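You operate a simulated robot arm through the tools that you are given. There is no shell and no other tool. Be economical: measure what you need, move in short steps, check, and stop when the job is done.

The job below is to be done with a simulated two-armed robot. You get a single attempt, and the scene is never put back.

TASK
Lid the pack in the lid press with the colour printed on it.
Fine: slide in, lever down, slide out again, then the pack goes in the grey tray.

Only the result counts: the job must be done as asked and must still hold three seconds after the hand-in. Knocking over, shifting, dropping, spilling or breaking anything else fails it. A push-on lid holds only when it is set on centred and level and pressed home; a screw cap is set on level and turned clockwise until tight.

THE ROBOT
Two 6-joint arms with two-finger parallel grippers on one trunk, on a base that drives. Base frame: it is fixed to the floor where the robot stands at the start and does not move with it; the origin is under the middle of the robot, x ahead of it, y to its left, z up. Lengths are in mm, angles in rad, forces in N, time in s.
The left shoulder is at the start at [50, 170, 1110], the right one opposite. Each reaches about 1092 mm from its shoulder. Places, roughly: grey tray [900, 100, 900]; inside of the grey tray [900, 100, 900]; red lever of the lid press [700, -400, 1200]; slide of the lid press [600, -300, 900]. Payload 1.57 kg a hand.
The TCP of each hand is the grasp point between the finger pads, 30 mm short of the fingertips. In the tool frame z runs along the fingers and y along their closing line. The gripper opens to 80 mm. The fingers are 17 mm wide and 12 mm thick; the gripper's body (40 by 82 mm) begins 80 mm behind the TCP.
Orientation is told as [roll, pitch, yaw] about the base's x, y, z axes, in that order, counted from this pose: with the fingers straight down and closing along the base's y, the tool's x points along the base's -x, its y along +y and its z along -z.

THE INTERFACE
- The arms move only by the tool apply_moves. It takes "left_increments", "right_increments" or both (then of equal length, played together; a hand with none holds still); each is text: rows parted by semicolons, each of 7 numbers parted by spaces: the shift along the tool's x, y, z in mm, then the turn, a rotation vector about the tool's x, y, z in rad, then the closure, from 0 (fully open) to 1 (shut). In form: tx ty tz wx wy wz gripper; .... A call has 1 to 8 rows; each row is the pose to reach, as a shift and turn from the pose commanded when the call began, along the tool's axes at that moment. A row lasts 0.2 s, in which the tool goes at most 50 mm and 0.15 rad; a call with a longer step from one row to the next is refused whole, and so is a gripper value outside its range. A pose out of reach is approached as far as the arm can. The call stops where the force on the tool passes 90 N (or 10 N more than at its start, if that is more) or the arm is blocked; 0.2 s more then pass. Each finger travels about 72 mm/s and halts on what it meets, pressing with about 21 N; the grip force reading is that of the motor and also rises with nothing between the fingers. The clock runs only during rows and for 0.2 s after the last one: add rows that repeat a pose to give the fingers time. The reply holds the time, the measured pose of the TCP, the force on the tool along the base axes, the opening and the grip force, in the units named above and with some noise, with the torque about the TCP (base axes, N m) and any sound that the robot's microphone picked up.
- Cameras (640 x 400 px; columns grow to the right, rows downward): "scene" is now at [37.8, -7, 1687.9]; the picture's right is [-0.09, -1.00, -0.00], its down [-0.75, 0.07, -0.65] and it looks along [0.65, -0.06, -0.76] (base axes); focal length 276 px, centre (320, 200). "left" rides on the left gripper at [72, 7, -122] in its tool frame; the picture's right is [-0.09, 1.00, 0.00], its down [-0.84, -0.08, -0.54] and it looks along [-0.54, -0.05, 0.84] (tool axes); focal length 238 px, centre (320, 200). "right" rides on the right gripper at [72, -7, -122] in its tool frame; the picture's right is [0.09, 1.00, 0.00], its down [-0.84, 0.08, -0.54] and it looks along [-0.54, 0.05, 0.84] (tool axes); focal length 238 px, centre (320, 200). There is no depth. A picture from a camera that has moved, and an enlarged one, comes with that camera's place and axes in the base frame and with its lens. The place of the scene camera against the robot may be out by one fixed shift of up to 18 mm in any direction.
- capture(camera): a new picture of that camera. It takes no simulated time.
- lift_body(by): slides the trunk up (or, below 0, down) by that many mm; the arms and the scene camera ride with it, the base frame stays. It gives what a move gives, with no picture.
- drive_base(legs): drives the robot by 1 to 6 legs, each [ahead, left, turn to the left] in mm, mm and rad, along the robot's own axes; the way and the turn of a leg run together, so that a leg with both is an arc; at most 1500 mm and 3.142 rad a leg. The arms and the cameras ride along, it lands a little off, and it stops where it bumps. It gives what a move gives.
- turn_head(pan, tilt): turns the head with the scene camera to pan (to the left, within 1.501 rad either way) and tilt (down, from -0.506 to 1.204), counted from straight ahead of the robot. It gives what a move gives.
- close_up(camera, box): a new picture of the part [left, top, right, bottom] of that camera's present view, enlarged. It takes no simulated time.
- hand_in(): hands the job in; it is judged then, once.

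Go step by step. Nothing tells you exact positions but the pictures and the camera data: compare them with the known pose of the tool, close in by small moves and look again before you grip or let go. The budget is 120 turns and 108 pictures, counting those below and the enlarged ones. Unless the task says otherwise, let go and move clear before handing in, and close with one line.

The tools are called after "Request:" by a JSON object that holds its "op" and its "data". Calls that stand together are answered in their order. apply_moves: Moves the arms, as the interface text tells. Its arguments: {"type":"object","properties":{"left_increments":{"type":"string"},"right_increments":{"type":"string"}},"required":[]} The other tools are called the same way: lift_body (by) slides the trunk up or down; drive_base (legs) drives the base; turn_head (pan, tilt) turns the head that bears the scene camera; capture (camera) takes a picture; close_up (camera, box) takes an enlarged picture of a part of a camera's view; hand_in () hands the job in.

At the start:

```text
t: 0.0
left_position: [637.5, -53.5, 998.8]
left_tool_rot: [0.0, 0.002, 0.001]
left_wrist_force: [-0.3, 0.2, -0.1]
left_torque: [0.01, -0.02, -0.01]
left_opening: 80.1
left_gripper_force: 0.0
right_position: [448.3, -548.7, 1001.3]
right_tool_rot: [0.001, 0.0, -0.001]
right_wrist_force: [-0.3, 0.5, 0.4]
right_torque: [0.03, 0.05, 0.01]
right_opening: 79.7
right_gripper_force: 0.0
trunk travel left (down, up): [-725.0, 245.0]
robot x, y, heading: [2.4, 3.1, -0.0]
head pan, tilt: [-0.091, 0.859]
```

scene: 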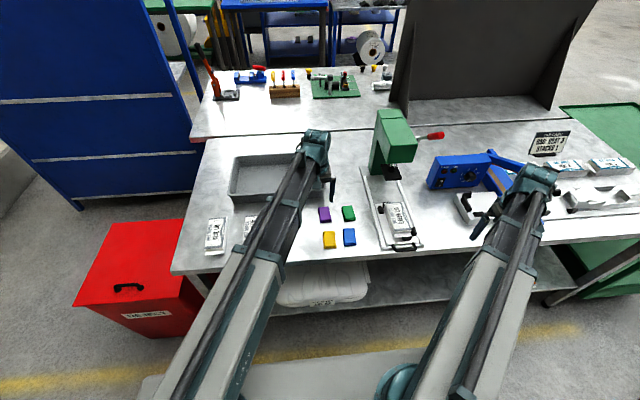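
right: 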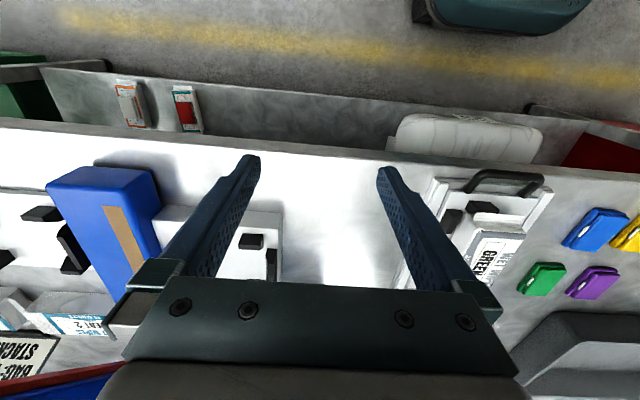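
left: 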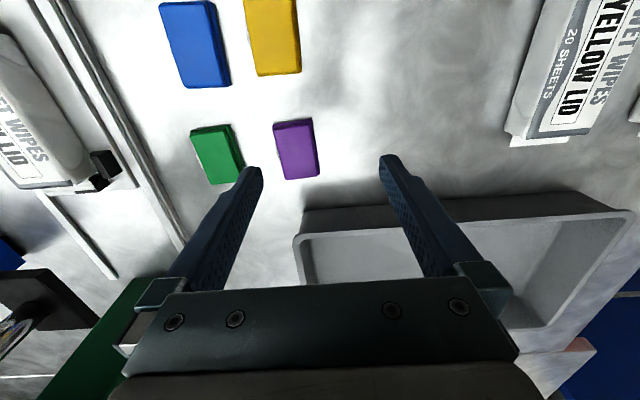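

I see the press with its slide and a pack in it, four coloured lids (blue, yellow, green, purple), and the grey tray. I'll read the label on the pack and look at the press first.

Request:
{"op": "close_up", "data": {"camera": "right", "box": [380, 150, 640, 312]}}

Request:
{"op": "close_up", "data": {"camera": "scene", "box": [300, 100, 460, 260]}}

Request:
{"op": "close_up", "data": {"camera": "left", "box": [0, 0, 340, 212]}}

```text
2.46 times, centred on (510, 231) of right
camera zoom: at [375.6, -556.6, 1121.3], right [-0.09, 1.0, 0.0], down [0.84, 0.08, 0.54], along [0.54, 0.05, -0.84], focal length 587 px, centre (-148, 124)
```

zoom: 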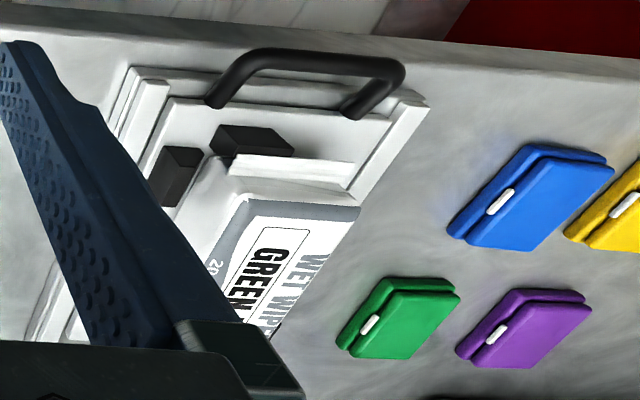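

```text
2.50 times, centred on (380, 180) of scene
camera zoom: at [37.8, -7.0, 1687.9], right [-0.09, -1.0, 0.0], down [-0.75, 0.07, -0.65], along [0.65, -0.06, -0.76], focal length 690 px, centre (170, 250)
```

zoom: 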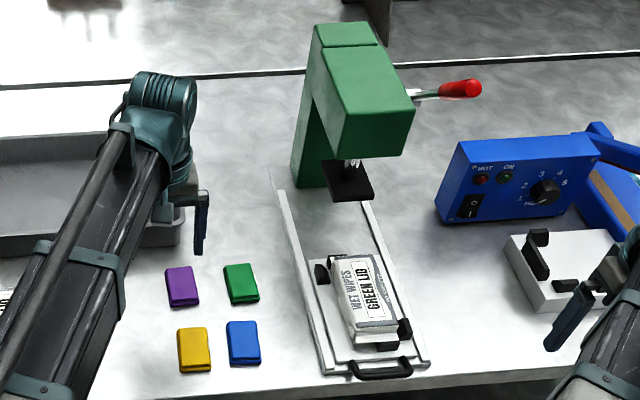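

```text
1.88 times, centred on (170, 106) of left
camera zoom: at [565.0, -47.4, 1122.0], right [0.09, 1.0, 0.0], down [0.84, -0.08, 0.54], along [0.54, -0.05, -0.84], focal length 449 px, centre (602, 377)
```

zoom: 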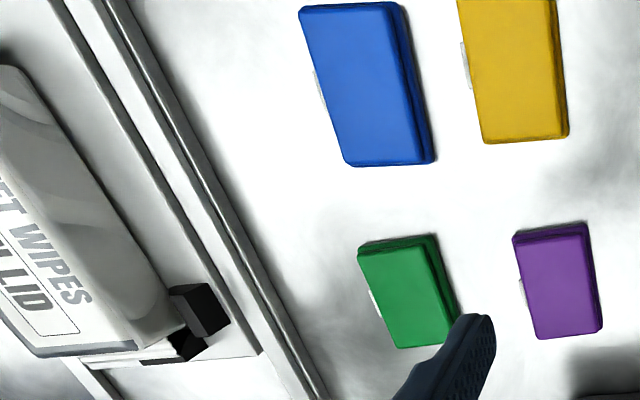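

The label reads GREEN LID; the green lid is at about [652,-170,880]. I'll bring the left hand's camera over the pack to look at the slide and where the lid seats.

Request:
{"op": "apply_moves", "data": {"left_increments": "14 -39 -8 0 0 0 0; 28 -77 -16 0 0 0 0; 42 -116 -24 0 0 0 0; 56 -155 -32 0 0 0 0; 70 -194 -40 0 0 0 0; 84 -232 -48 0 0 0 0; 97 -271 -56 0 0 0 0"}}

Request:
{"op": "capture", "data": {"camera": "left"}}

Request:
{"op": "capture", "data": {"camera": "scene"}}

```text
t: 1.6
left_position: [542.3, -325.5, 999.8]
left_tool_rot: [-0.001, -0.002, 0.001]
left_wrist_force: [0.0, -0.5, 0.1]
left_torque: [0.01, 0.0, 0.07]
left_opening: 79.7
left_gripper_force: 0.0
left hand out of reach, approached as far as the arm can: row 1, 2, 3, 4, 5, 6, 7
right_position: [448.2, -550.8, 998.5]
right_tool_rot: [0.001, -0.001, 0.001]
right_wrist_force: [-0.9, 0.0, -0.2]
right_torque: [0.04, -0.02, -0.01]
right_opening: 80.0
right_gripper_force: 0.1
trunk travel left (down, up): [-725.0, 245.0]
robot x, y, heading: [-1.6, 0.8, -0.002]
head pan, tilt: [-0.091, 0.859]
```

```text
101 pictures are left
camera left: at [470.3, -319.1, 1121.9], right [0.09, 1.0, 0.0], down [0.84, -0.08, 0.54], along [0.54, -0.05, -0.84], focal length 238 px, centre (320, 200)
```

left: 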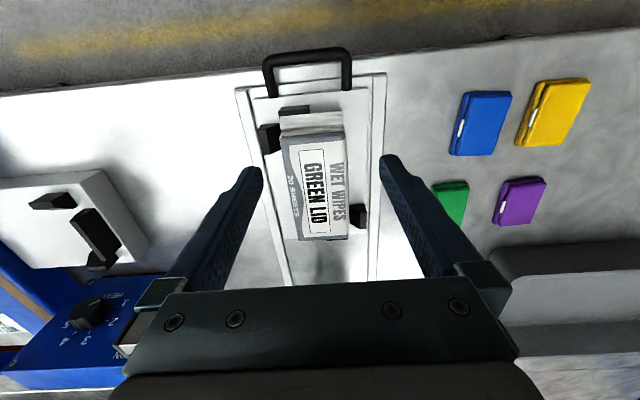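

```text
100 pictures are left
camera scene: at [37.8, -7.5, 1687.9], right [-0.09, -1.0, 0.0], down [-0.75, 0.07, -0.65], along [0.65, -0.06, -0.76], focal length 276 px, centre (320, 200)
```

scene: 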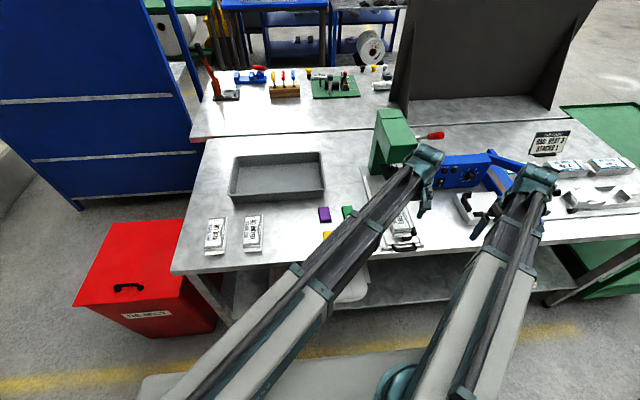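

Request:
{"op": "close_up", "data": {"camera": "left", "box": [200, 30, 440, 290]}}

Request:
{"op": "close_up", "data": {"camera": "left", "box": [260, 100, 380, 250]}}

Request:
{"op": "close_up", "data": {"camera": "left", "box": [420, 60, 600, 240]}}

Request:
{"op": "close_up", "data": {"camera": "scene", "box": [190, 140, 350, 260]}}

```text
1.54 times, centred on (320, 160) of left
camera zoom: at [470.3, -319.1, 1121.9], right [0.09, 1.0, 0.0], down [0.84, -0.08, 0.54], along [0.54, -0.05, -0.84], focal length 367 px, centre (320, 262)
```

zoom: 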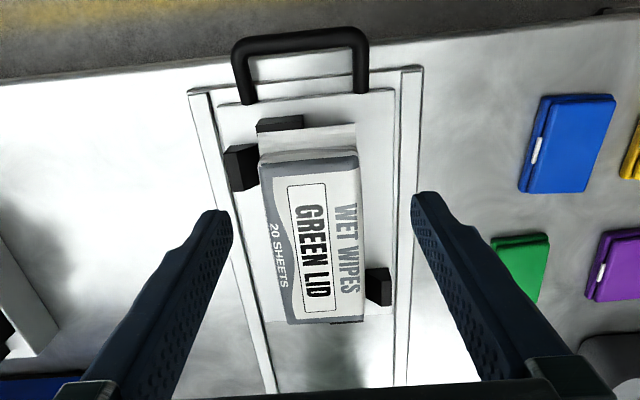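

```text
2.67 times, centred on (320, 175) of left
camera zoom: at [470.3, -319.1, 1121.9], right [0.09, 1.0, 0.0], down [0.84, -0.08, 0.54], along [0.54, -0.05, -0.84], focal length 636 px, centre (320, 267)
```

zoom: 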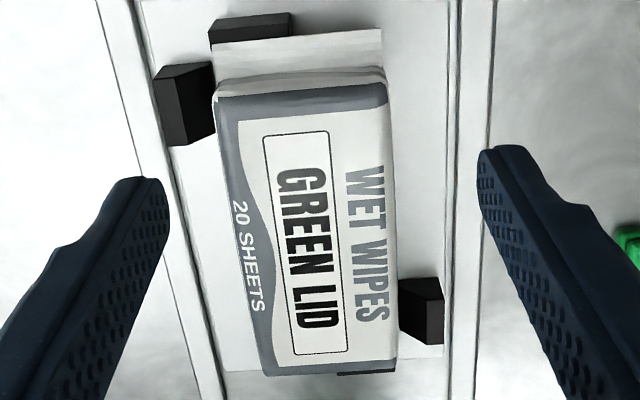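

```text
2.22 times, centred on (510, 150) of left
camera zoom: at [470.3, -319.1, 1121.9], right [0.09, 1.0, 0.0], down [0.84, -0.08, 0.54], along [0.54, -0.05, -0.84], focal length 530 px, centre (-102, 311)
```

zoom: 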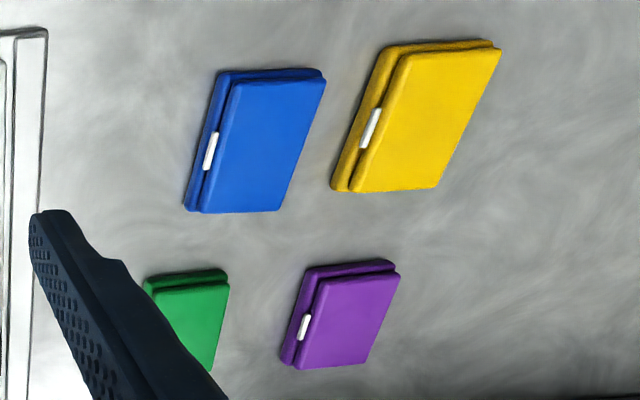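

```text
3.33 times, centred on (270, 200) of scene
camera zoom: at [37.8, -7.5, 1687.9], right [-0.09, -1.0, 0.0], down [-0.75, 0.07, -0.65], along [0.65, -0.06, -0.76], focal length 919 px, centre (487, 200)
```

zoom: 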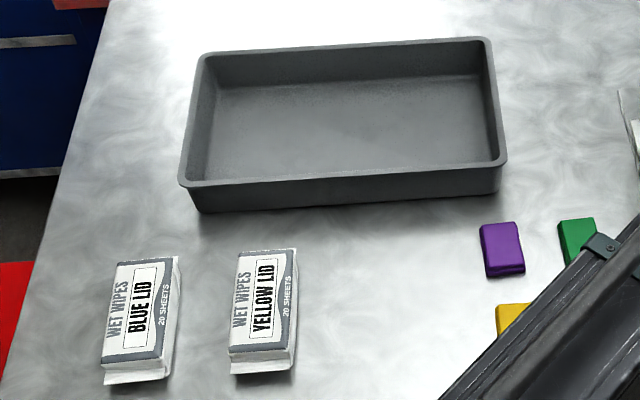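

The pack lies lengthwise along x on the carriage near [600,-330]. Next, I hover the left hand over the green lid to measure it.

Request:
{"op": "apply_moves", "data": {"left_increments": "-22 31 8 0 0 0 0; -44 62 16 0 0 0 0; -66 93 24 0 0 0 0; -88 124 32 0 0 0 0; -108 155 40 0 0 0 0; -108 155 40 0 0 0 0"}}

Request:
{"op": "capture", "data": {"camera": "left"}}

Request:
{"op": "close_up", "data": {"camera": "left", "box": [220, 50, 420, 250]}}

Request:
{"op": "close_up", "data": {"camera": "scene", "box": [300, 90, 460, 260]}}

```text
t: 3.0
left_position: [645.0, -169.4, 999.8]
left_tool_rot: [0.0, -0.002, 0.0]
left_wrist_force: [0.0, 0.8, -1.0]
left_torque: [-0.01, -0.03, -0.03]
left_opening: 80.2
left_gripper_force: 0.2
left hand out of reach, approached as far as the arm can: row 1, 2, 3, 4, 5, 6
right_position: [448.3, -549.5, 999.8]
right_tool_rot: [-0.001, 0.0, 0.001]
right_wrist_force: [-0.3, 0.9, -1.3]
right_torque: [0.01, 0.01, 0.01]
right_opening: 80.2
right_gripper_force: 0.0
trunk travel left (down, up): [-725.0, 245.0]
robot x, y, heading: [-2.1, -1.0, 0.003]
head pan, tilt: [-0.091, 0.859]
```

```text
95 pictures are left
camera left: at [572.8, -164.2, 1122.0], right [0.09, 1.0, 0.0], down [0.84, -0.08, 0.54], along [0.54, -0.05, -0.84], focal length 238 px, centre (320, 200)
```

left: 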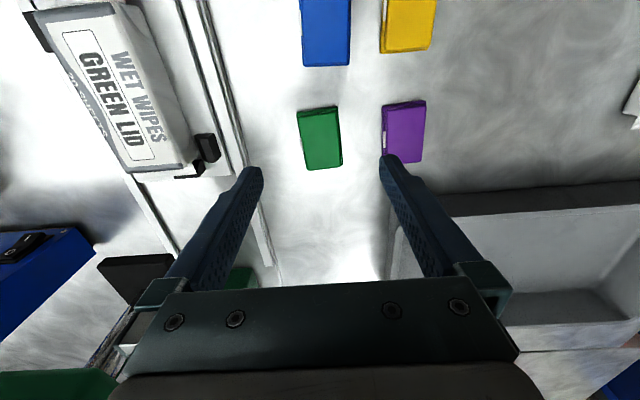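

```text
2.00 times, centred on (320, 150) of left
camera zoom: at [572.8, -164.2, 1122.0], right [0.09, 1.0, 0.0], down [0.84, -0.08, 0.54], along [0.54, -0.05, -0.84], focal length 477 px, centre (320, 300)
```

zoom: 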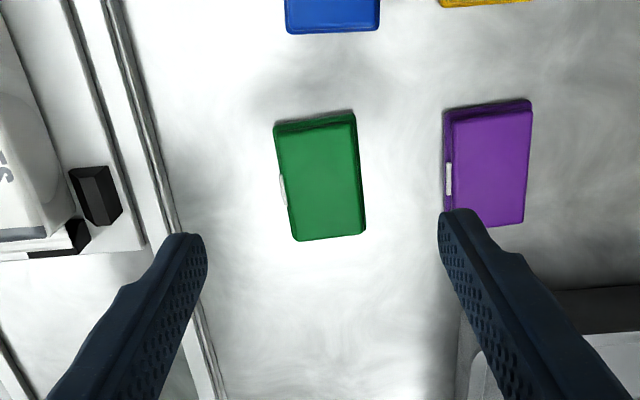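

```text
2.35 times, centred on (380, 175) of scene
camera zoom: at [37.8, -7.0, 1687.9], right [-0.09, -1.0, 0.0], down [-0.75, 0.07, -0.65], along [0.65, -0.06, -0.76], focal length 649 px, centre (179, 259)
```

zoom: 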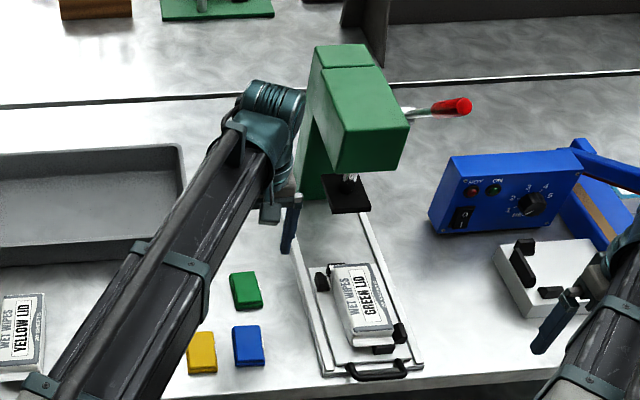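

Request:
{"op": "apply_moves", "data": {"left_increments": "-3 0 32 0 0 -0.03 0; -6.5 -0.5 64 0 0 -0.06 0; -6.5 -0.5 64 0 0 -0.06 0; -6.5 -0.5 64 0 0 -0.06 0"}}

Request:
{"op": "close_up", "data": {"camera": "left", "box": [220, 50, 420, 250]}}

```text
t: 4.0
left_position: [654.8, -173.5, 998.8]
left_tool_rot: [-0.001, 0.001, 0.06]
left_wrist_force: [0.4, -0.2, -0.5]
left_torque: [0.01, -0.05, 0.0]
left_opening: 80.3
left_gripper_force: 0.1
left hand out of reach, approached as far as the arm can: row 1, 2, 3, 4
right_position: [447.4, -549.0, 1000.1]
right_tool_rot: [0.001, 0.0, -0.001]
right_wrist_force: [-0.5, 0.4, 0.1]
right_torque: [0.0, -0.02, 0.0]
right_opening: 79.9
right_gripper_force: 0.0
trunk travel left (down, up): [-725.0, 245.0]
robot x, y, heading: [0.6, -2.2, -0.003]
head pan, tilt: [-0.091, 0.859]
```

```text
2.00 times, centred on (320, 150) of left
camera zoom: at [581.6, -170.5, 1122.0], right [0.03, 1.0, 0.0], down [0.84, -0.03, 0.54], along [0.54, -0.02, -0.84], focal length 477 px, centre (320, 300)
```

zoom: 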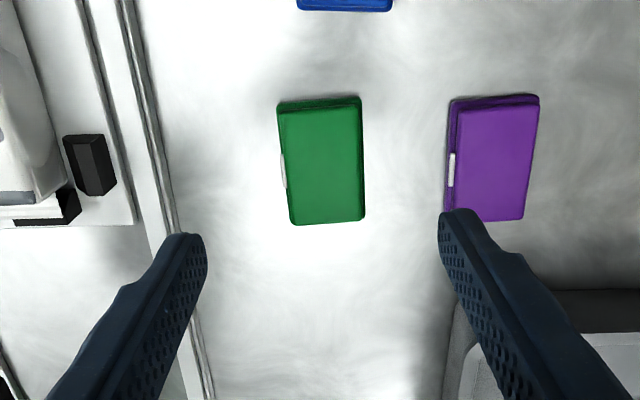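

The z of the hand did not follow; it looks like the arms may only move in a plane, with the trunk lift giving height. I'll draw the right hand back clear of the table, and test whether it can move in z.

Request:
{"op": "apply_moves", "data": {"right_increments": "40 0 0 0 0 0 0; 80 0 0 0 0 0 0; 120 0 0 0 0 0 0; 150 0 0 0 0 0 0; 150 0 -20 0 0 0 0; 150 0 -20 0 0 0 0"}}

Request:
{"op": "lift_body", "data": {"by": -30}}

Request:
{"op": "close_up", "data": {"camera": "left", "box": [220, 50, 420, 250]}}

Request:
{"op": "capture", "data": {"camera": "scene"}}

```text
t: 5.4
left_position: [653.5, -172.1, 998.9]
left_tool_rot: [0.002, -0.001, 0.058]
left_wrist_force: [0.2, -0.8, 0.1]
left_torque: [-0.02, -0.03, 0.0]
left_opening: 79.9
left_gripper_force: 0.0
right_position: [298.3, -550.7, 999.2]
right_tool_rot: [-0.001, -0.001, 0.001]
right_wrist_force: [-0.2, 0.0, -0.4]
right_torque: [0.0, 0.05, 0.04]
right_opening: 80.1
right_gripper_force: 0.0
right hand out of reach, approached as far as the arm can: row 5, 6
trunk travel left (down, up): [-725.0, 245.0]
robot x, y, heading: [-0.9, -2.7, 0.0]
head pan, tilt: [-0.091, 0.859]
```

```text
t: 6.2
left_position: [653.0, -172.2, 969.8]
left_tool_rot: [-0.001, -0.001, 0.058]
left_wrist_force: [0.7, -0.7, 0.6]
left_torque: [0.01, 0.02, 0.02]
left_opening: 79.9
left_gripper_force: 0.0
right_position: [298.6, -549.6, 969.9]
right_tool_rot: [-0.001, 0.0, 0.001]
right_wrist_force: [0.3, 0.1, -1.0]
right_torque: [-0.02, 0.0, 0.02]
right_opening: 79.9
right_gripper_force: 0.0
trunk travel left (down, up): [-695.0, 275.0]
robot x, y, heading: [-1.1, 0.1, 0.002]
head pan, tilt: [-0.091, 0.859]
```

```text
2.00 times, centred on (320, 150) of left
camera zoom: at [581.5, -170.5, 1092.1], right [0.03, 1.0, 0.0], down [0.84, -0.03, 0.54], along [0.54, -0.02, -0.84], focal length 477 px, centre (320, 300)
```

zoom: 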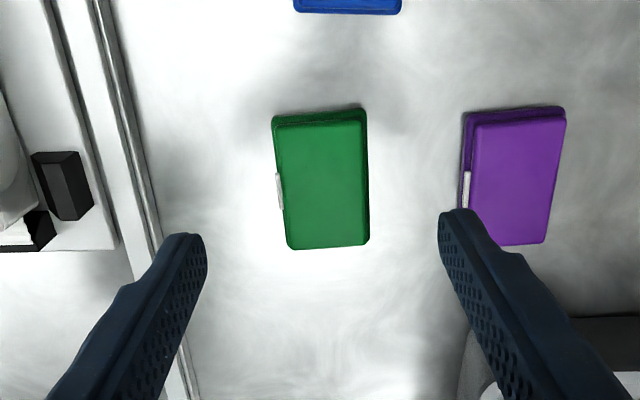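

```text
90 pictures are left
camera scene: at [37.6, -6.9, 1657.9], right [-0.09, -1.0, 0.0], down [-0.75, 0.07, -0.65], along [0.65, -0.06, -0.76], focal length 276 px, centre (320, 200)
```

scene: 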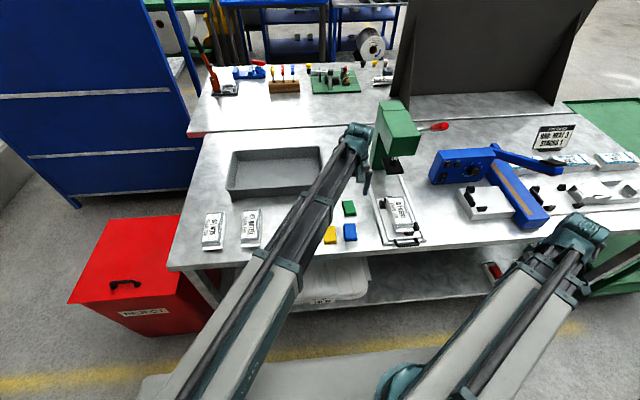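

The arms are level (SCARA-like): height comes from the trunk alone. I'll lower gradually over the green lid.

Request:
{"op": "lift_body", "data": {"by": -45}}

Request:
{"op": "close_up", "data": {"camera": "left", "box": [220, 50, 420, 250]}}

Request:
{"op": "capture", "data": {"camera": "right"}}

```text
t: 7.0
left_position: [653.7, -172.1, 925.3]
left_tool_rot: [0.0, -0.001, 0.06]
left_wrist_force: [0.0, -0.2, -0.3]
left_torque: [-0.01, 0.01, -0.02]
left_opening: 80.1
left_gripper_force: 0.0
right_position: [298.5, -550.9, 924.9]
right_tool_rot: [0.001, 0.0, 0.001]
right_wrist_force: [-0.4, -0.1, -0.2]
right_torque: [-0.02, 0.0, -0.01]
right_opening: 79.9
right_gripper_force: 0.1
trunk travel left (down, up): [-650.0, 320.0]
robot x, y, heading: [-3.1, 2.1, -0.003]
head pan, tilt: [-0.091, 0.859]
```

```text
2.00 times, centred on (320, 150) of left
camera zoom: at [581.5, -170.4, 1047.1], right [0.03, 1.0, 0.0], down [0.84, -0.03, 0.54], along [0.54, -0.02, -0.84], focal length 477 px, centre (320, 300)
```

zoom: 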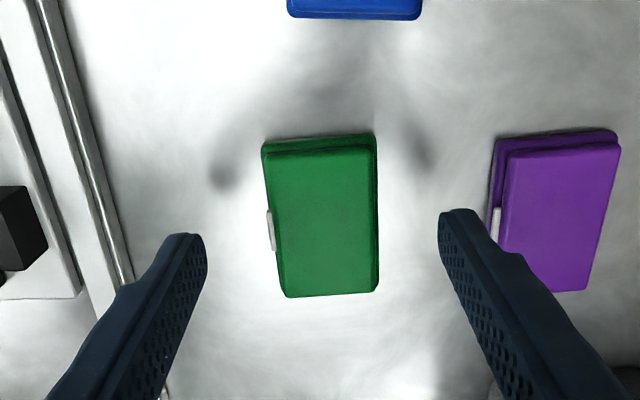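

```text
88 pictures are left
camera right: at [226.2, -557.3, 1046.4], right [-0.09, 1.0, 0.0], down [0.84, 0.08, 0.54], along [0.54, 0.05, -0.84], focal length 238 px, centre (320, 200)
```

right: 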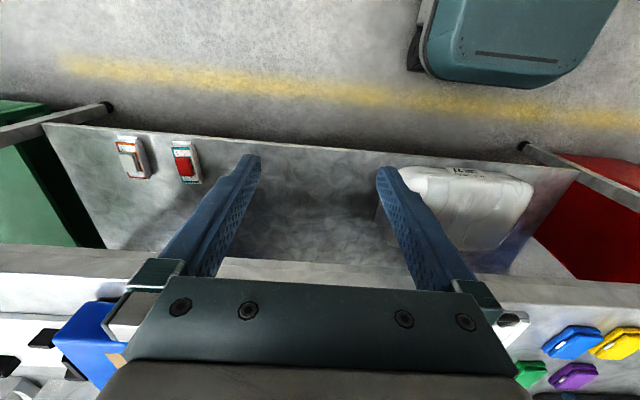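

Request:
{"op": "apply_moves", "data": {"left_increments": "-3 2.3 0 0 0 0 0.2; -3 2.3 0 0 0 0 0.2"}}

Request:
{"op": "lift_body", "data": {"by": -22}}

Request:
{"op": "close_up", "data": {"camera": "left", "box": [220, 80, 420, 280]}}

```text
t: 7.6
left_position: [656.5, -169.6, 924.1]
left_tool_rot: [0.001, 0.002, 0.059]
left_wrist_force: [0.2, -0.8, 0.4]
left_torque: [0.0, -0.01, -0.02]
left_opening: 63.8
left_gripper_force: 0.0
right_position: [299.1, -550.8, 925.2]
right_tool_rot: [-0.001, 0.001, 0.0]
right_wrist_force: [0.5, 0.0, -0.2]
right_torque: [0.04, -0.01, 0.03]
right_opening: 80.0
right_gripper_force: 0.2
trunk travel left (down, up): [-650.0, 320.0]
robot x, y, heading: [-3.8, 1.0, 0.0]
head pan, tilt: [-0.091, 0.859]
```

```text
t: 8.3
left_position: [655.3, -169.9, 902.3]
left_tool_rot: [-0.001, 0.0, 0.06]
left_wrist_force: [0.8, 0.2, 0.7]
left_torque: [0.0, 0.03, -0.02]
left_opening: 63.9
left_gripper_force: 0.0
right_position: [299.3, -550.2, 902.8]
right_tool_rot: [-0.001, 0.001, -0.003]
right_wrist_force: [0.8, 0.1, 0.8]
right_torque: [-0.01, 0.01, -0.03]
right_opening: 80.2
right_gripper_force: 0.0
trunk travel left (down, up): [-628.0, 342.0]
robot x, y, heading: [2.0, 0.9, -0.004]
head pan, tilt: [-0.091, 0.859]
```

```text
2.00 times, centred on (320, 180) of left
camera zoom: at [584.0, -167.8, 1025.0], right [0.03, 1.0, 0.0], down [0.84, -0.03, 0.54], along [0.54, -0.02, -0.84], focal length 477 px, centre (320, 240)
```

zoom: 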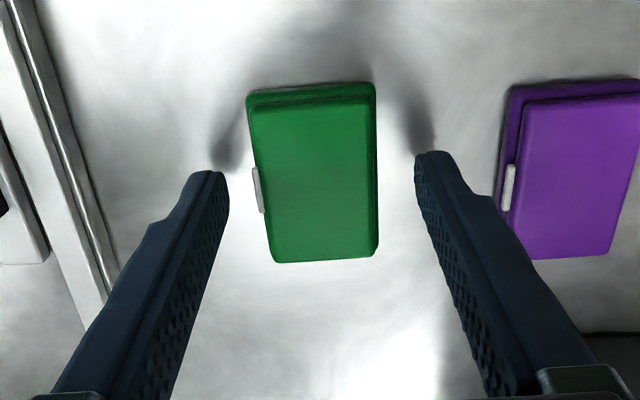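

Request:
{"op": "lift_body", "data": {"by": -4}}

Request:
{"op": "close_up", "data": {"camera": "left", "box": [220, 80, 420, 280]}}

```text
t: 8.8
left_position: [655.8, -169.7, 899.8]
left_tool_rot: [0.0, -0.001, 0.059]
left_wrist_force: [1.0, 0.4, 0.0]
left_torque: [0.0, -0.01, -0.01]
left_opening: 64.1
left_gripper_force: 0.0
right_position: [298.8, -549.7, 897.7]
right_tool_rot: [-0.001, -0.001, 0.0]
right_wrist_force: [-0.1, 0.3, 0.0]
right_torque: [0.01, -0.01, 0.02]
right_opening: 80.2
right_gripper_force: 0.2
trunk travel left (down, up): [-624.0, 346.0]
robot x, y, heading: [-2.6, -0.1, 0.003]
head pan, tilt: [-0.091, 0.859]
```

```text
2.00 times, centred on (320, 180) of left
camera zoom: at [584.1, -167.9, 1021.0], right [0.03, 1.0, 0.0], down [0.84, -0.03, 0.54], along [0.54, -0.02, -0.84], focal length 477 px, centre (320, 240)
```

zoom: 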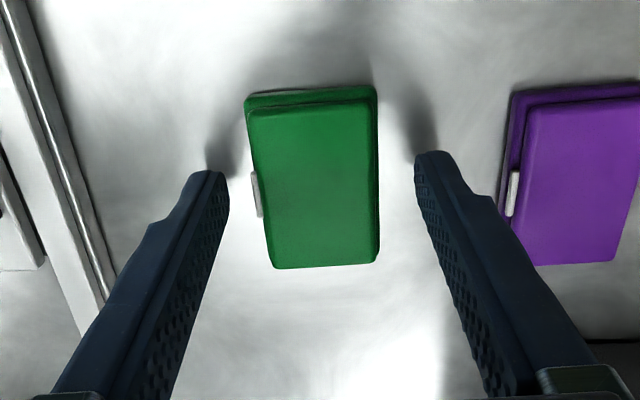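

Request:
{"op": "apply_moves", "data": {"left_increments": "0 0 0 0 0 0 0.35; 0 0 0 0 0 0 0.45; 0 0 0 0 0 0 0.55; 0 0 0 0 0 0 0.65; 0 0 0 0 0 0 0.65; 0 0 0 0 0 0 0.65"}}

Request:
{"op": "close_up", "data": {"camera": "left", "box": [220, 80, 420, 280]}}

```text
t: 10.2
left_position: [656.8, -169.4, 898.8]
left_tool_rot: [-0.001, 0.0, 0.059]
left_wrist_force: [0.0, -0.3, 0.6]
left_torque: [0.02, -0.02, -0.02]
left_opening: 42.5
left_gripper_force: 20.7
right_position: [298.9, -550.3, 898.2]
right_tool_rot: [0.0, -0.001, 0.001]
right_wrist_force: [0.1, 0.7, 0.2]
right_torque: [-0.01, -0.01, 0.02]
right_opening: 80.0
right_gripper_force: 0.1
trunk travel left (down, up): [-624.0, 346.0]
robot x, y, heading: [-0.0, 1.4, 0.003]
head pan, tilt: [-0.091, 0.859]
```

```text
2.00 times, centred on (320, 180) of left
camera zoom: at [584.1, -167.9, 1021.0], right [0.03, 1.0, 0.0], down [0.84, -0.03, 0.54], along [0.54, -0.02, -0.84], focal length 477 px, centre (320, 240)
```

zoom: 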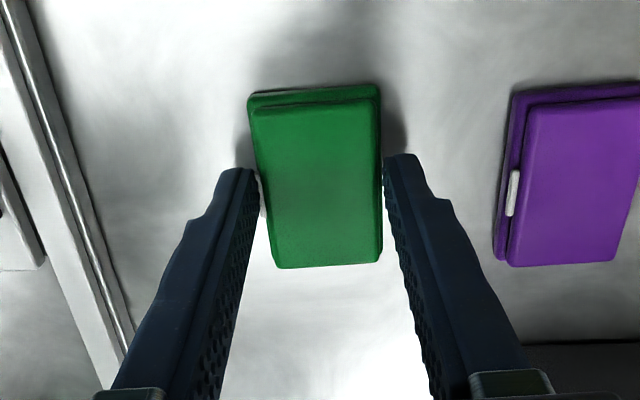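

The lid is gripped. Lift, then measure the pack on the slide.

Request:
{"op": "lift_body", "data": {"by": 80}}

Request:
{"op": "apply_moves", "data": {"left_increments": "24 -26 0 0 0 0 0.65; 48 -52 0 0 0 0 0.65; 72 -78 0 0 0 0.01 0.65; 90 -104 0 0 0 0.03 0.65; 100 -120 0 0 0 0.06 0.65; 100 -120 0 0 0 0.06 0.65"}}

Request:
{"op": "capture", "data": {"camera": "left"}}

```text
t: 11.4
left_position: [655.9, -169.4, 977.6]
left_tool_rot: [0.001, 0.001, 0.06]
left_wrist_force: [-0.4, -0.4, -0.6]
left_torque: [-0.01, 0.01, 0.0]
left_opening: 42.5
left_gripper_force: 20.8
right_position: [297.7, -549.7, 980.0]
right_tool_rot: [0.0, 0.001, 0.0]
right_wrist_force: [-0.3, 0.2, 0.4]
right_torque: [-0.03, 0.0, 0.01]
right_opening: 80.0
right_gripper_force: 0.0
trunk travel left (down, up): [-704.0, 266.0]
robot x, y, heading: [-0.5, -1.3, 0.001]
head pan, tilt: [-0.091, 0.859]
```

```text
t: 12.8
left_position: [565.1, -294.9, 978.2]
left_tool_rot: [0.0, 0.001, 0.0]
left_wrist_force: [-0.3, -0.4, 0.6]
left_torque: [0.0, 0.0, 0.01]
left_opening: 42.6
left_gripper_force: 20.9
right_position: [298.9, -550.2, 979.1]
right_tool_rot: [0.0, -0.001, -0.001]
right_wrist_force: [-0.1, 0.2, -0.4]
right_torque: [0.0, 0.0, 0.01]
right_opening: 80.1
right_gripper_force: 0.1
trunk travel left (down, up): [-704.0, 266.0]
robot x, y, heading: [0.3, -1.6, 0.0]
head pan, tilt: [-0.091, 0.859]
```

```text
84 pictures are left
camera left: at [493.9, -289.1, 1101.0], right [0.09, 1.0, 0.0], down [0.84, -0.08, 0.54], along [0.54, -0.05, -0.84], focal length 238 px, centre (320, 200)
```

left: 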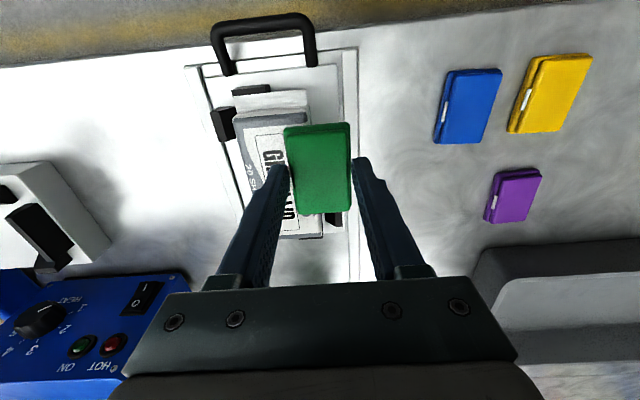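

Request:
{"op": "apply_moves", "data": {"left_increments": "0 30 0 0 0 0 0.65; 0 60 0 0 0 0 0.65; 0 60 0 0 0 0 0.65"}}

Request:
{"op": "close_up", "data": {"camera": "left", "box": [120, 50, 360, 260]}}

```text
t: 13.6
left_position: [567.7, -236.5, 978.2]
left_tool_rot: [-0.001, -0.001, -0.001]
left_wrist_force: [-0.1, -0.8, -0.2]
left_torque: [0.0, -0.01, -0.01]
left_opening: 42.4
left_gripper_force: 21.2
right_position: [298.2, -549.8, 978.8]
right_tool_rot: [0.0, 0.001, -0.001]
right_wrist_force: [-0.4, -0.1, -0.8]
right_torque: [-0.01, 0.01, -0.02]
right_opening: 80.2
right_gripper_force: 0.0
trunk travel left (down, up): [-704.0, 266.0]
robot x, y, heading: [-2.0, -0.5, -0.001]
head pan, tilt: [-0.091, 0.859]
```

```text
1.90 times, centred on (240, 155) of left
camera zoom: at [496.0, -231.1, 1101.0], right [0.09, 1.0, 0.0], down [0.84, -0.08, 0.54], along [0.54, -0.05, -0.84], focal length 454 px, centre (472, 286)
```

zoom: 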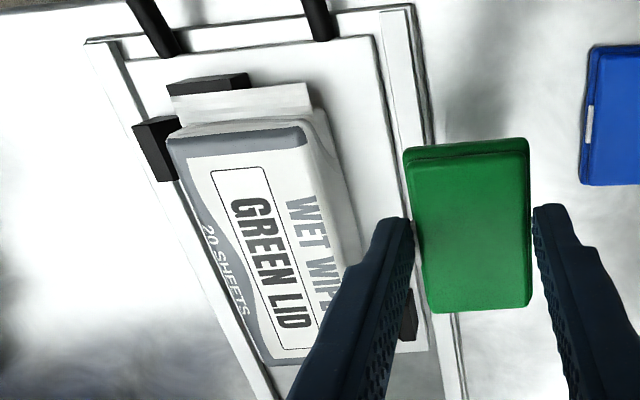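

Request:
{"op": "apply_moves", "data": {"left_increments": "-8 -32 0 0 0 -0.005 0.65; -16 -64 0 0 0 -0.01 0.65; -24 -94 0 0 0 -0.01 0.65; -24 -94 0 0 0 -0.01 0.65"}}

Request:
{"op": "close_up", "data": {"camera": "left", "box": [220, 50, 420, 250]}}

Request:
{"op": "close_up", "data": {"camera": "scene", "box": [340, 120, 460, 260]}}

```text
t: 14.6
left_position: [588.1, -330.9, 978.6]
left_tool_rot: [0.0, 0.0, 0.011]
left_wrist_force: [0.7, 0.7, -0.2]
left_torque: [0.01, -0.03, 0.03]
left_opening: 42.5
left_gripper_force: 20.8
right_position: [298.8, -550.0, 978.1]
right_tool_rot: [0.003, 0.0, -0.002]
right_wrist_force: [0.2, 0.3, -0.9]
right_torque: [-0.01, -0.01, -0.04]
right_opening: 80.1
right_gripper_force: 0.2
trunk travel left (down, up): [-704.0, 266.0]
robot x, y, heading: [2.5, -0.5, -0.002]
head pan, tilt: [-0.091, 0.859]
```

```text
2.00 times, centred on (320, 150) of left
camera zoom: at [517.1, -325.4, 1101.0], right [0.08, 1.0, 0.0], down [0.84, -0.07, 0.54], along [0.54, -0.04, -0.84], focal length 477 px, centre (320, 300)
```

zoom: 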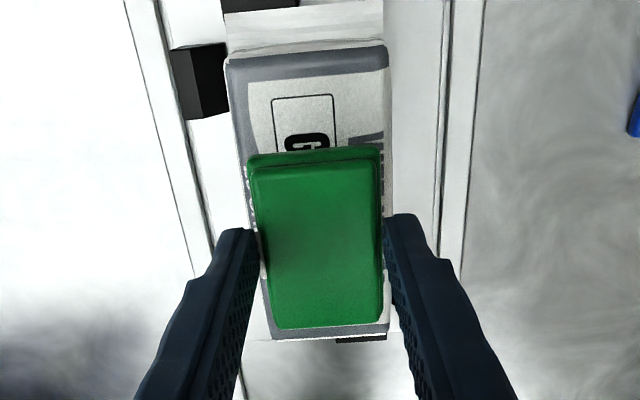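

```text
2.86 times, centred on (400, 190) of scene
camera zoom: at [37.7, -6.9, 1666.9], right [-0.09, -1.0, 0.0], down [-0.75, 0.07, -0.65], along [0.65, -0.06, -0.76], focal length 788 px, centre (91, 229)
```

zoom: 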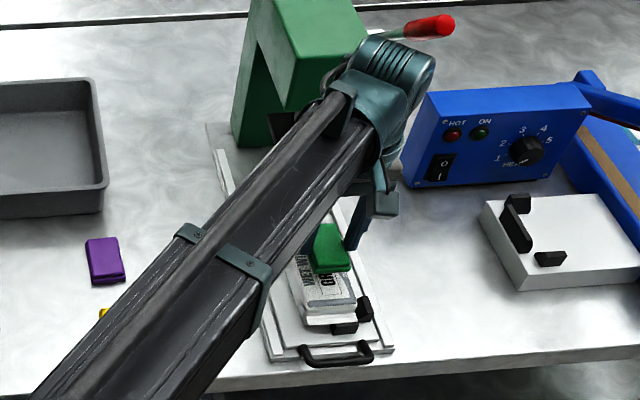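

Request:
{"op": "apply_moves", "data": {"left_increments": "-2.8 -1 0 0 0 0 0.65; -2.8 -1 0 0 0 0 0.65"}}

Request:
{"op": "lift_body", "data": {"by": -16}}

Request:
{"op": "close_up", "data": {"camera": "left", "box": [220, 50, 420, 250]}}

```text
t: 15.2
left_position: [592.3, -331.3, 977.9]
left_tool_rot: [0.0, -0.001, 0.01]
left_wrist_force: [0.3, 0.2, 0.3]
left_torque: [-0.01, 0.03, 0.01]
left_opening: 42.7
left_gripper_force: 20.7
right_position: [298.3, -550.2, 978.6]
right_tool_rot: [0.001, 0.0, 0.001]
right_wrist_force: [1.5, 0.1, 0.2]
right_torque: [0.03, -0.03, -0.01]
right_opening: 80.2
right_gripper_force: 0.1
trunk travel left (down, up): [-704.0, 266.0]
robot x, y, heading: [1.4, -2.0, -0.002]
head pan, tilt: [-0.091, 0.859]
```

```text
t: 15.8
left_position: [592.0, -331.6, 963.0]
left_tool_rot: [0.003, 0.0, 0.011]
left_wrist_force: [-1.2, 0.2, -0.1]
left_torque: [-0.01, 0.02, 0.0]
left_opening: 42.2
left_gripper_force: 21.2
right_position: [299.2, -550.2, 962.0]
right_tool_rot: [0.001, -0.001, 0.0]
right_wrist_force: [0.1, 0.0, -0.2]
right_torque: [-0.03, -0.02, -0.02]
right_opening: 79.9
right_gripper_force: 0.1
trunk travel left (down, up): [-688.0, 282.0]
robot x, y, heading: [2.8, 4.7, 0.002]
head pan, tilt: [-0.091, 0.859]
```

```text
2.00 times, centred on (320, 150) of left
camera zoom: at [520.2, -325.6, 1085.1], right [0.08, 1.0, 0.0], down [0.84, -0.07, 0.54], along [0.54, -0.04, -0.84], focal length 477 px, centre (320, 300)
```

zoom: 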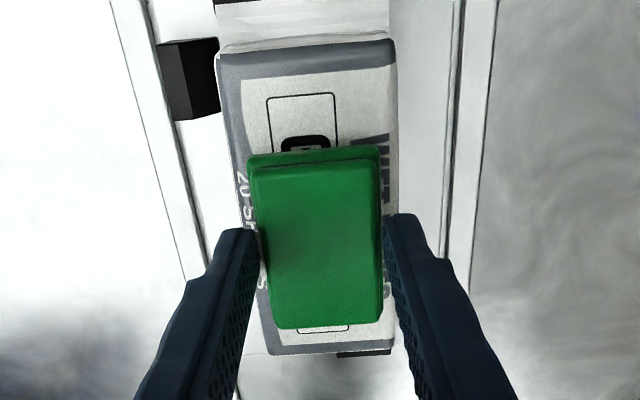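

Request:
{"op": "lift_body", "data": {"by": -6}}

Request:
{"op": "close_up", "data": {"camera": "left", "box": [220, 50, 420, 250]}}

Request:
{"op": "close_up", "data": {"camera": "scene", "box": [370, 180, 430, 250]}}

```text
t: 16.4
left_position: [591.8, -331.8, 956.6]
left_tool_rot: [0.0, -0.001, 0.011]
left_wrist_force: [-0.3, 0.3, -0.2]
left_torque: [-0.01, -0.01, 0.05]
left_opening: 42.5
left_gripper_force: 20.6
right_position: [298.8, -550.2, 956.0]
right_tool_rot: [0.0, 0.0, 0.001]
right_wrist_force: [0.8, 0.1, -0.4]
right_torque: [-0.01, 0.0, -0.01]
right_opening: 80.1
right_gripper_force: 0.0
trunk travel left (down, up): [-682.0, 288.0]
robot x, y, heading: [-0.9, -0.1, -0.004]
head pan, tilt: [-0.091, 0.859]
```

```text
2.00 times, centred on (320, 150) of left
camera zoom: at [520.3, -325.7, 1079.0], right [0.08, 1.0, 0.0], down [0.84, -0.07, 0.54], along [0.54, -0.04, -0.84], focal length 477 px, centre (320, 300)
```

zoom: 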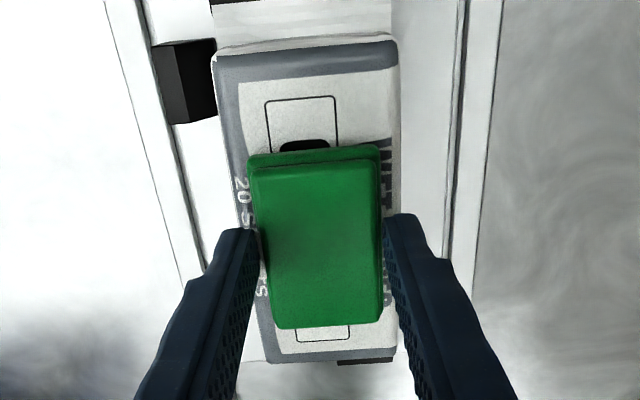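

```text
5.71 times, centred on (400, 215) of scene
camera zoom: at [37.7, -6.9, 1644.9], right [-0.09, -1.0, 0.0], down [-0.75, 0.07, -0.65], along [0.65, -0.06, -0.76], focal length 1576 px, centre (-137, 114)
```

zoom: 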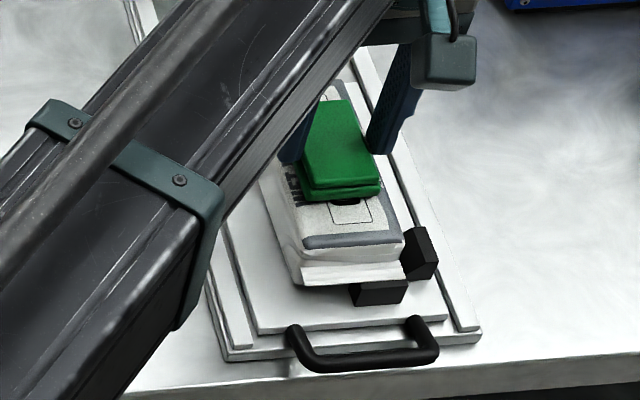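

Request:
{"op": "lift_body", "data": {"by": -2.5}}

Request:
{"op": "lift_body", "data": {"by": -1.5}}

Request:
{"op": "close_up", "data": {"camera": "left", "box": [220, 50, 420, 250]}}

```text
t: 16.9
left_position: [591.1, -330.0, 955.3]
left_tool_rot: [0.0, 0.001, 0.011]
left_wrist_force: [0.9, -0.3, 5.9]
left_torque: [-0.01, -0.07, 0.02]
left_opening: 42.6
left_gripper_force: 20.8
right_position: [297.4, -551.8, 954.2]
right_tool_rot: [0.0, 0.002, 0.0]
right_wrist_force: [-0.2, 1.4, 0.4]
right_torque: [-0.01, 0.04, 0.01]
right_opening: 80.0
right_gripper_force: 0.0
trunk travel left (down, up): [-679.0, 291.0]
robot x, y, heading: [-1.6, -5.8, -0.005]
head pan, tilt: [-0.091, 0.859]
```

```text
t: 17.4
left_position: [591.6, -331.4, 954.0]
left_tool_rot: [0.0, 0.002, 0.01]
left_wrist_force: [1.5, -1.3, 13.9]
left_torque: [-0.04, -0.06, -0.01]
left_opening: 42.4
left_gripper_force: 20.7
right_position: [298.7, -550.6, 954.2]
right_tool_rot: [0.001, 0.0, -0.001]
right_wrist_force: [0.1, -0.1, 0.3]
right_torque: [-0.01, 0.03, 0.01]
right_opening: 80.0
right_gripper_force: 0.1
trunk travel left (down, up): [-678.0, 292.0]
robot x, y, heading: [-1.9, 3.0, -0.0]
head pan, tilt: [-0.091, 0.859]
```

```text
2.00 times, centred on (320, 150) of left
camera zoom: at [519.7, -325.4, 1075.6], right [0.08, 1.0, 0.0], down [0.84, -0.07, 0.54], along [0.54, -0.04, -0.84], focal length 477 px, centre (320, 300)
```

zoom: 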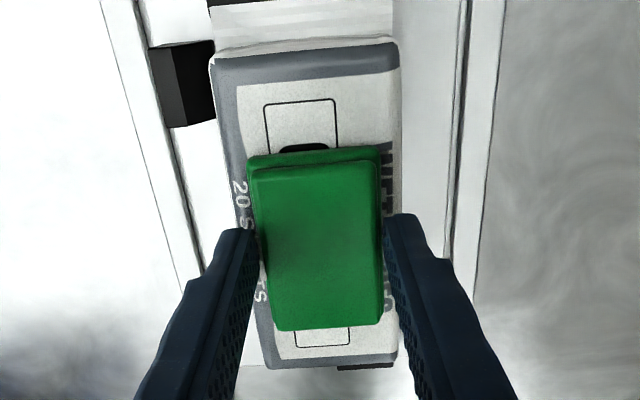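

The lid sits centred on the pack with light contact. Release and rise.

Request:
{"op": "apply_moves", "data": {"left_increments": "0 0 0 0 0 0 0.4; 0 0 0 0 0 0 0.3; 0 0 0 0 0 0 0.2; 0 0 0 0 0 0 0.2"}}

Request:
{"op": "lift_body", "data": {"by": 60}}

Request:
{"op": "close_up", "data": {"camera": "left", "box": [220, 50, 420, 250]}}

```text
t: 18.4
left_position: [592.3, -331.0, 952.4]
left_tool_rot: [0.0, 0.0, 0.011]
left_wrist_force: [1.3, -0.8, 0.5]
left_torque: [0.02, 0.0, 0.01]
left_opening: 64.1
left_gripper_force: 0.1
right_position: [299.1, -549.5, 952.7]
right_tool_rot: [0.0, 0.0, 0.0]
right_wrist_force: [0.2, 0.2, 0.5]
right_torque: [-0.01, -0.04, 0.0]
right_opening: 79.6
right_gripper_force: 0.2
trunk travel left (down, up): [-678.0, 292.0]
robot x, y, heading: [-1.5, -0.8, -0.001]
head pan, tilt: [-0.091, 0.859]
```

```text
t: 19.4
left_position: [592.4, -331.5, 1012.8]
left_tool_rot: [0.0, -0.001, 0.011]
left_wrist_force: [-0.1, 0.0, -1.4]
left_torque: [-0.02, -0.02, -0.02]
left_opening: 64.2
left_gripper_force: 0.1
right_position: [298.3, -550.9, 1012.4]
right_tool_rot: [0.0, 0.0, 0.001]
right_wrist_force: [0.2, 1.1, 0.0]
right_torque: [-0.03, -0.03, -0.01]
right_opening: 80.1
right_gripper_force: 0.1
trunk travel left (down, up): [-738.0, 232.0]
robot x, y, heading: [-0.8, 4.5, 0.001]
head pan, tilt: [-0.091, 0.859]
```

```text
2.00 times, centred on (320, 150) of left
camera zoom: at [520.5, -325.8, 1134.9], right [0.08, 1.0, 0.0], down [0.84, -0.07, 0.54], along [0.54, -0.04, -0.84], focal length 477 px, centre (320, 300)
```

zoom: 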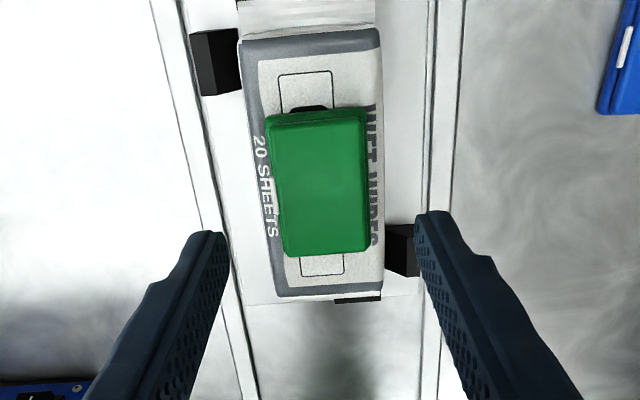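

The lid rests centred. Now I draw the left hand away and turn the right hand so its fingers close along x, for the slide handle; then look at handle and lever.

Request:
{"op": "apply_moves", "data": {"left_increments": "30 20 0 0 0 0 0.2; 60 60 0 0 0 0 0.2; 90 100 0 0 0 0 0.2; 110 145 0 0 0 0 0.2; 120 190 0 0 0 0 0.2; 120 235 0 0 0 0 0.2; 120 280 0 0 0 0 0.2; 120 320 0 0 0 0 0.2", "right_increments": "0 0 0 0 0 -0.14 0.1; 0 0 0 0 0 -0.28 0.2; 0 0 0 0 0 -0.42 0.3; 0 0 0 0 0 -0.56 0.3; 0 0 0 0 0 -0.7 0.3; 0 0 0 0 0 -0.84 0.3; 0 0 0 0 0 -0.98 0.3; 0 0 0 0 0 -1.12 0.3"}}

Request:
{"op": "close_up", "data": {"camera": "scene", "box": [350, 90, 470, 200]}}

Request:
{"op": "close_up", "data": {"camera": "scene", "box": [350, 150, 450, 260]}}

```text
t: 21.2
left_position: [467.3, -9.7, 1012.4]
left_tool_rot: [0.001, 0.0, 0.009]
left_wrist_force: [-0.2, 0.2, 0.1]
left_torque: [0.0, 0.02, 0.03]
left_opening: 64.0
left_gripper_force: 0.0
right_position: [297.9, -551.5, 1012.6]
right_tool_rot: [-0.001, 0.0, 1.123]
right_wrist_force: [0.4, 1.6, 0.2]
right_torque: [0.02, -0.02, 0.0]
right_opening: 56.1
right_gripper_force: 0.0
trunk travel left (down, up): [-738.0, 232.0]
robot x, y, heading: [0.7, -0.7, -0.001]
head pan, tilt: [-0.091, 0.859]
```

```text
3.64 times, centred on (410, 145) of scene
camera zoom: at [37.6, -6.5, 1700.9], right [-0.09, -1.0, 0.0], down [-0.75, 0.07, -0.65], along [0.65, -0.06, -0.76], focal length 1003 px, centre (-7, 400)
```

zoom: 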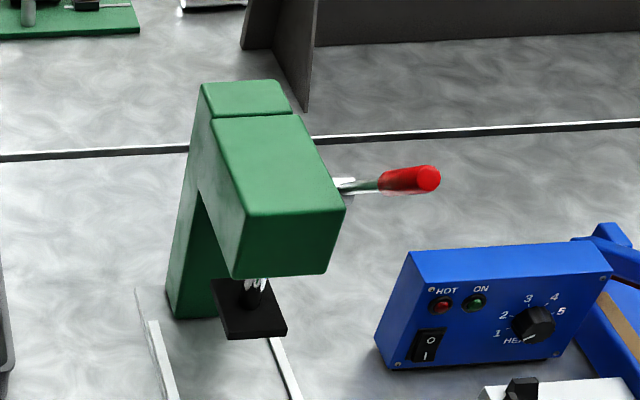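

```text
3.64 times, centred on (400, 205) of scene
camera zoom: at [37.6, -6.5, 1700.9], right [-0.09, -1.0, 0.0], down [-0.75, 0.07, -0.65], along [0.65, -0.06, -0.76], focal length 1003 px, centre (29, 182)
```

zoom: 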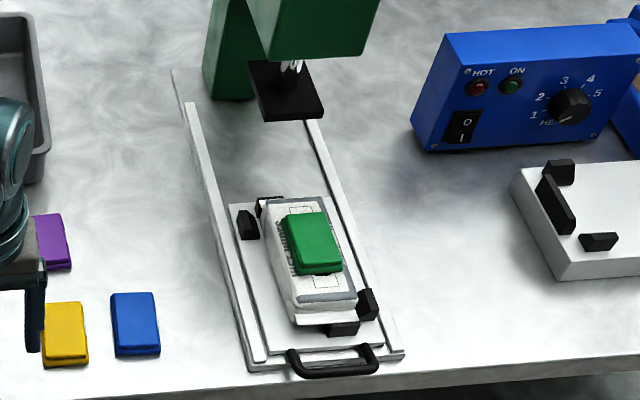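

Request:
{"op": "apply_moves", "data": {"right_increments": "0 0 0 0 0 -0.14 0.3; 0 0 0 0 0 -0.28 0.3; 0 0 0 0 0 -0.42 0.3; 0 0 0 0 0 -0.447 0.3; 0 0 0 0 0 -0.447 0.3"}}

Request:
{"op": "apply_moves", "data": {"right_increments": "-30 -20 0 0 0 0 0.3; -60 -45 0 0 0 0 0.3; -95 -70 0 0 0 0 0.3; -130 -95 0 0 0 0 0.3; -160 -120 0 0 0 0 0.3; -190 -150 0 0 0 0 0.3; -220 -175 0 0 0 0 0.3; -220 -175 0 0 0 0 0.3"}}

Request:
{"op": "capture", "data": {"camera": "right"}}

```text
t: 22.4
left_position: [468.1, -12.0, 1012.3]
left_tool_rot: [0.001, 0.001, 0.01]
left_wrist_force: [0.6, -0.6, 0.2]
left_torque: [0.04, 0.0, 0.02]
left_opening: 63.8
left_gripper_force: 0.0
right_position: [299.4, -550.5, 1012.7]
right_tool_rot: [0.001, 0.001, 1.57]
right_wrist_force: [0.2, 0.0, 0.6]
right_torque: [0.02, 0.05, 0.03]
right_opening: 56.0
right_gripper_force: 0.0
trunk travel left (down, up): [-738.0, 232.0]
robot x, y, heading: [-2.8, -1.7, 0.001]
head pan, tilt: [-0.091, 0.859]
```

```text
t: 24.2
left_position: [468.4, -11.2, 1012.6]
left_tool_rot: [0.0, -0.001, 0.011]
left_wrist_force: [-0.2, -1.6, -0.7]
left_torque: [0.03, 0.03, 0.0]
left_opening: 64.2
left_gripper_force: 0.0
right_position: [474.0, -332.7, 1011.9]
right_tool_rot: [0.001, -0.002, 1.567]
right_wrist_force: [-0.3, -0.1, -0.1]
right_torque: [0.02, 0.01, 0.01]
right_opening: 55.9
right_gripper_force: 0.0
trunk travel left (down, up): [-738.0, 232.0]
robot x, y, heading: [0.7, -0.5, 0.003]
head pan, tilt: [-0.091, 0.859]
```

```text
73 pictures are left
camera right: at [479.1, -405.0, 1134.3], right [-1.0, -0.09, 0.0], down [-0.07, 0.84, 0.54], along [-0.05, 0.54, -0.84], focal length 238 px, centre (320, 200)
```

right: 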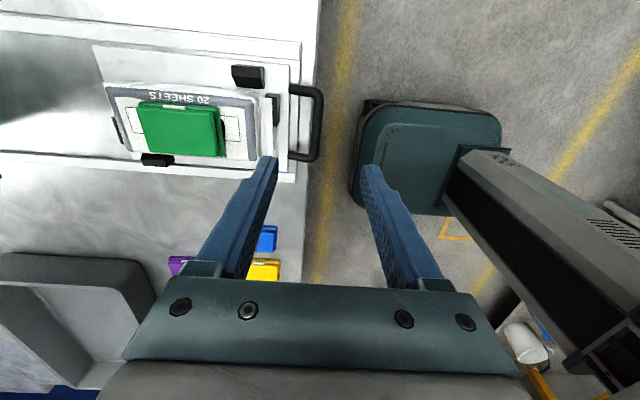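

Request:
{"op": "close_up", "data": {"camera": "right", "box": [220, 60, 380, 200]}}

Request:
{"op": "close_up", "data": {"camera": "left", "box": [0, 0, 320, 200]}}

```text
2.86 times, centred on (300, 130) of right
camera zoom: at [479.1, -405.0, 1134.3], right [-1.0, -0.09, 0.0], down [-0.07, 0.84, 0.54], along [-0.05, 0.54, -0.84], focal length 681 px, centre (377, 400)
```

zoom: 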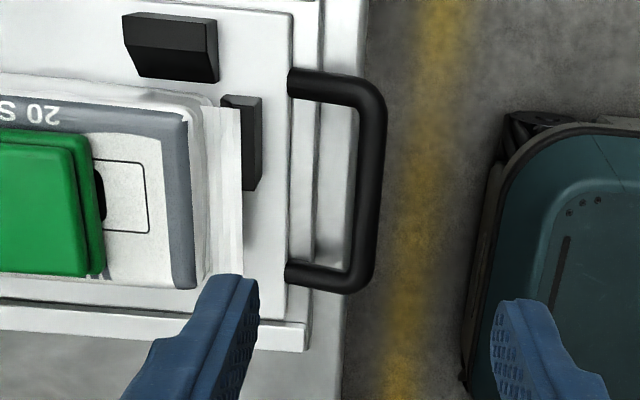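

```text
2.00 times, centred on (160, 100) of left
camera zoom: at [395.9, -6.1, 1135.1], right [0.08, 1.0, 0.0], down [0.84, -0.07, 0.54], along [0.54, -0.04, -0.84], focal length 477 px, centre (640, 400)
```

zoom: 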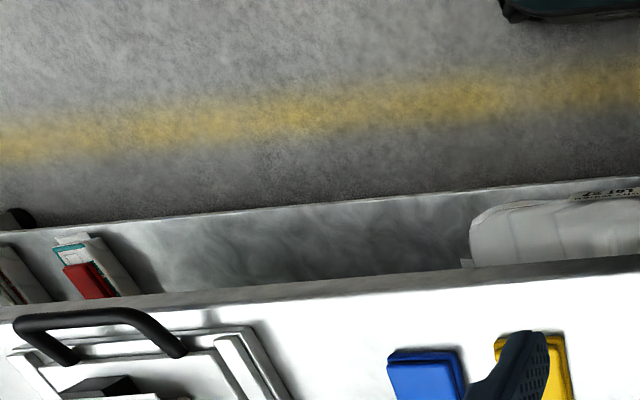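

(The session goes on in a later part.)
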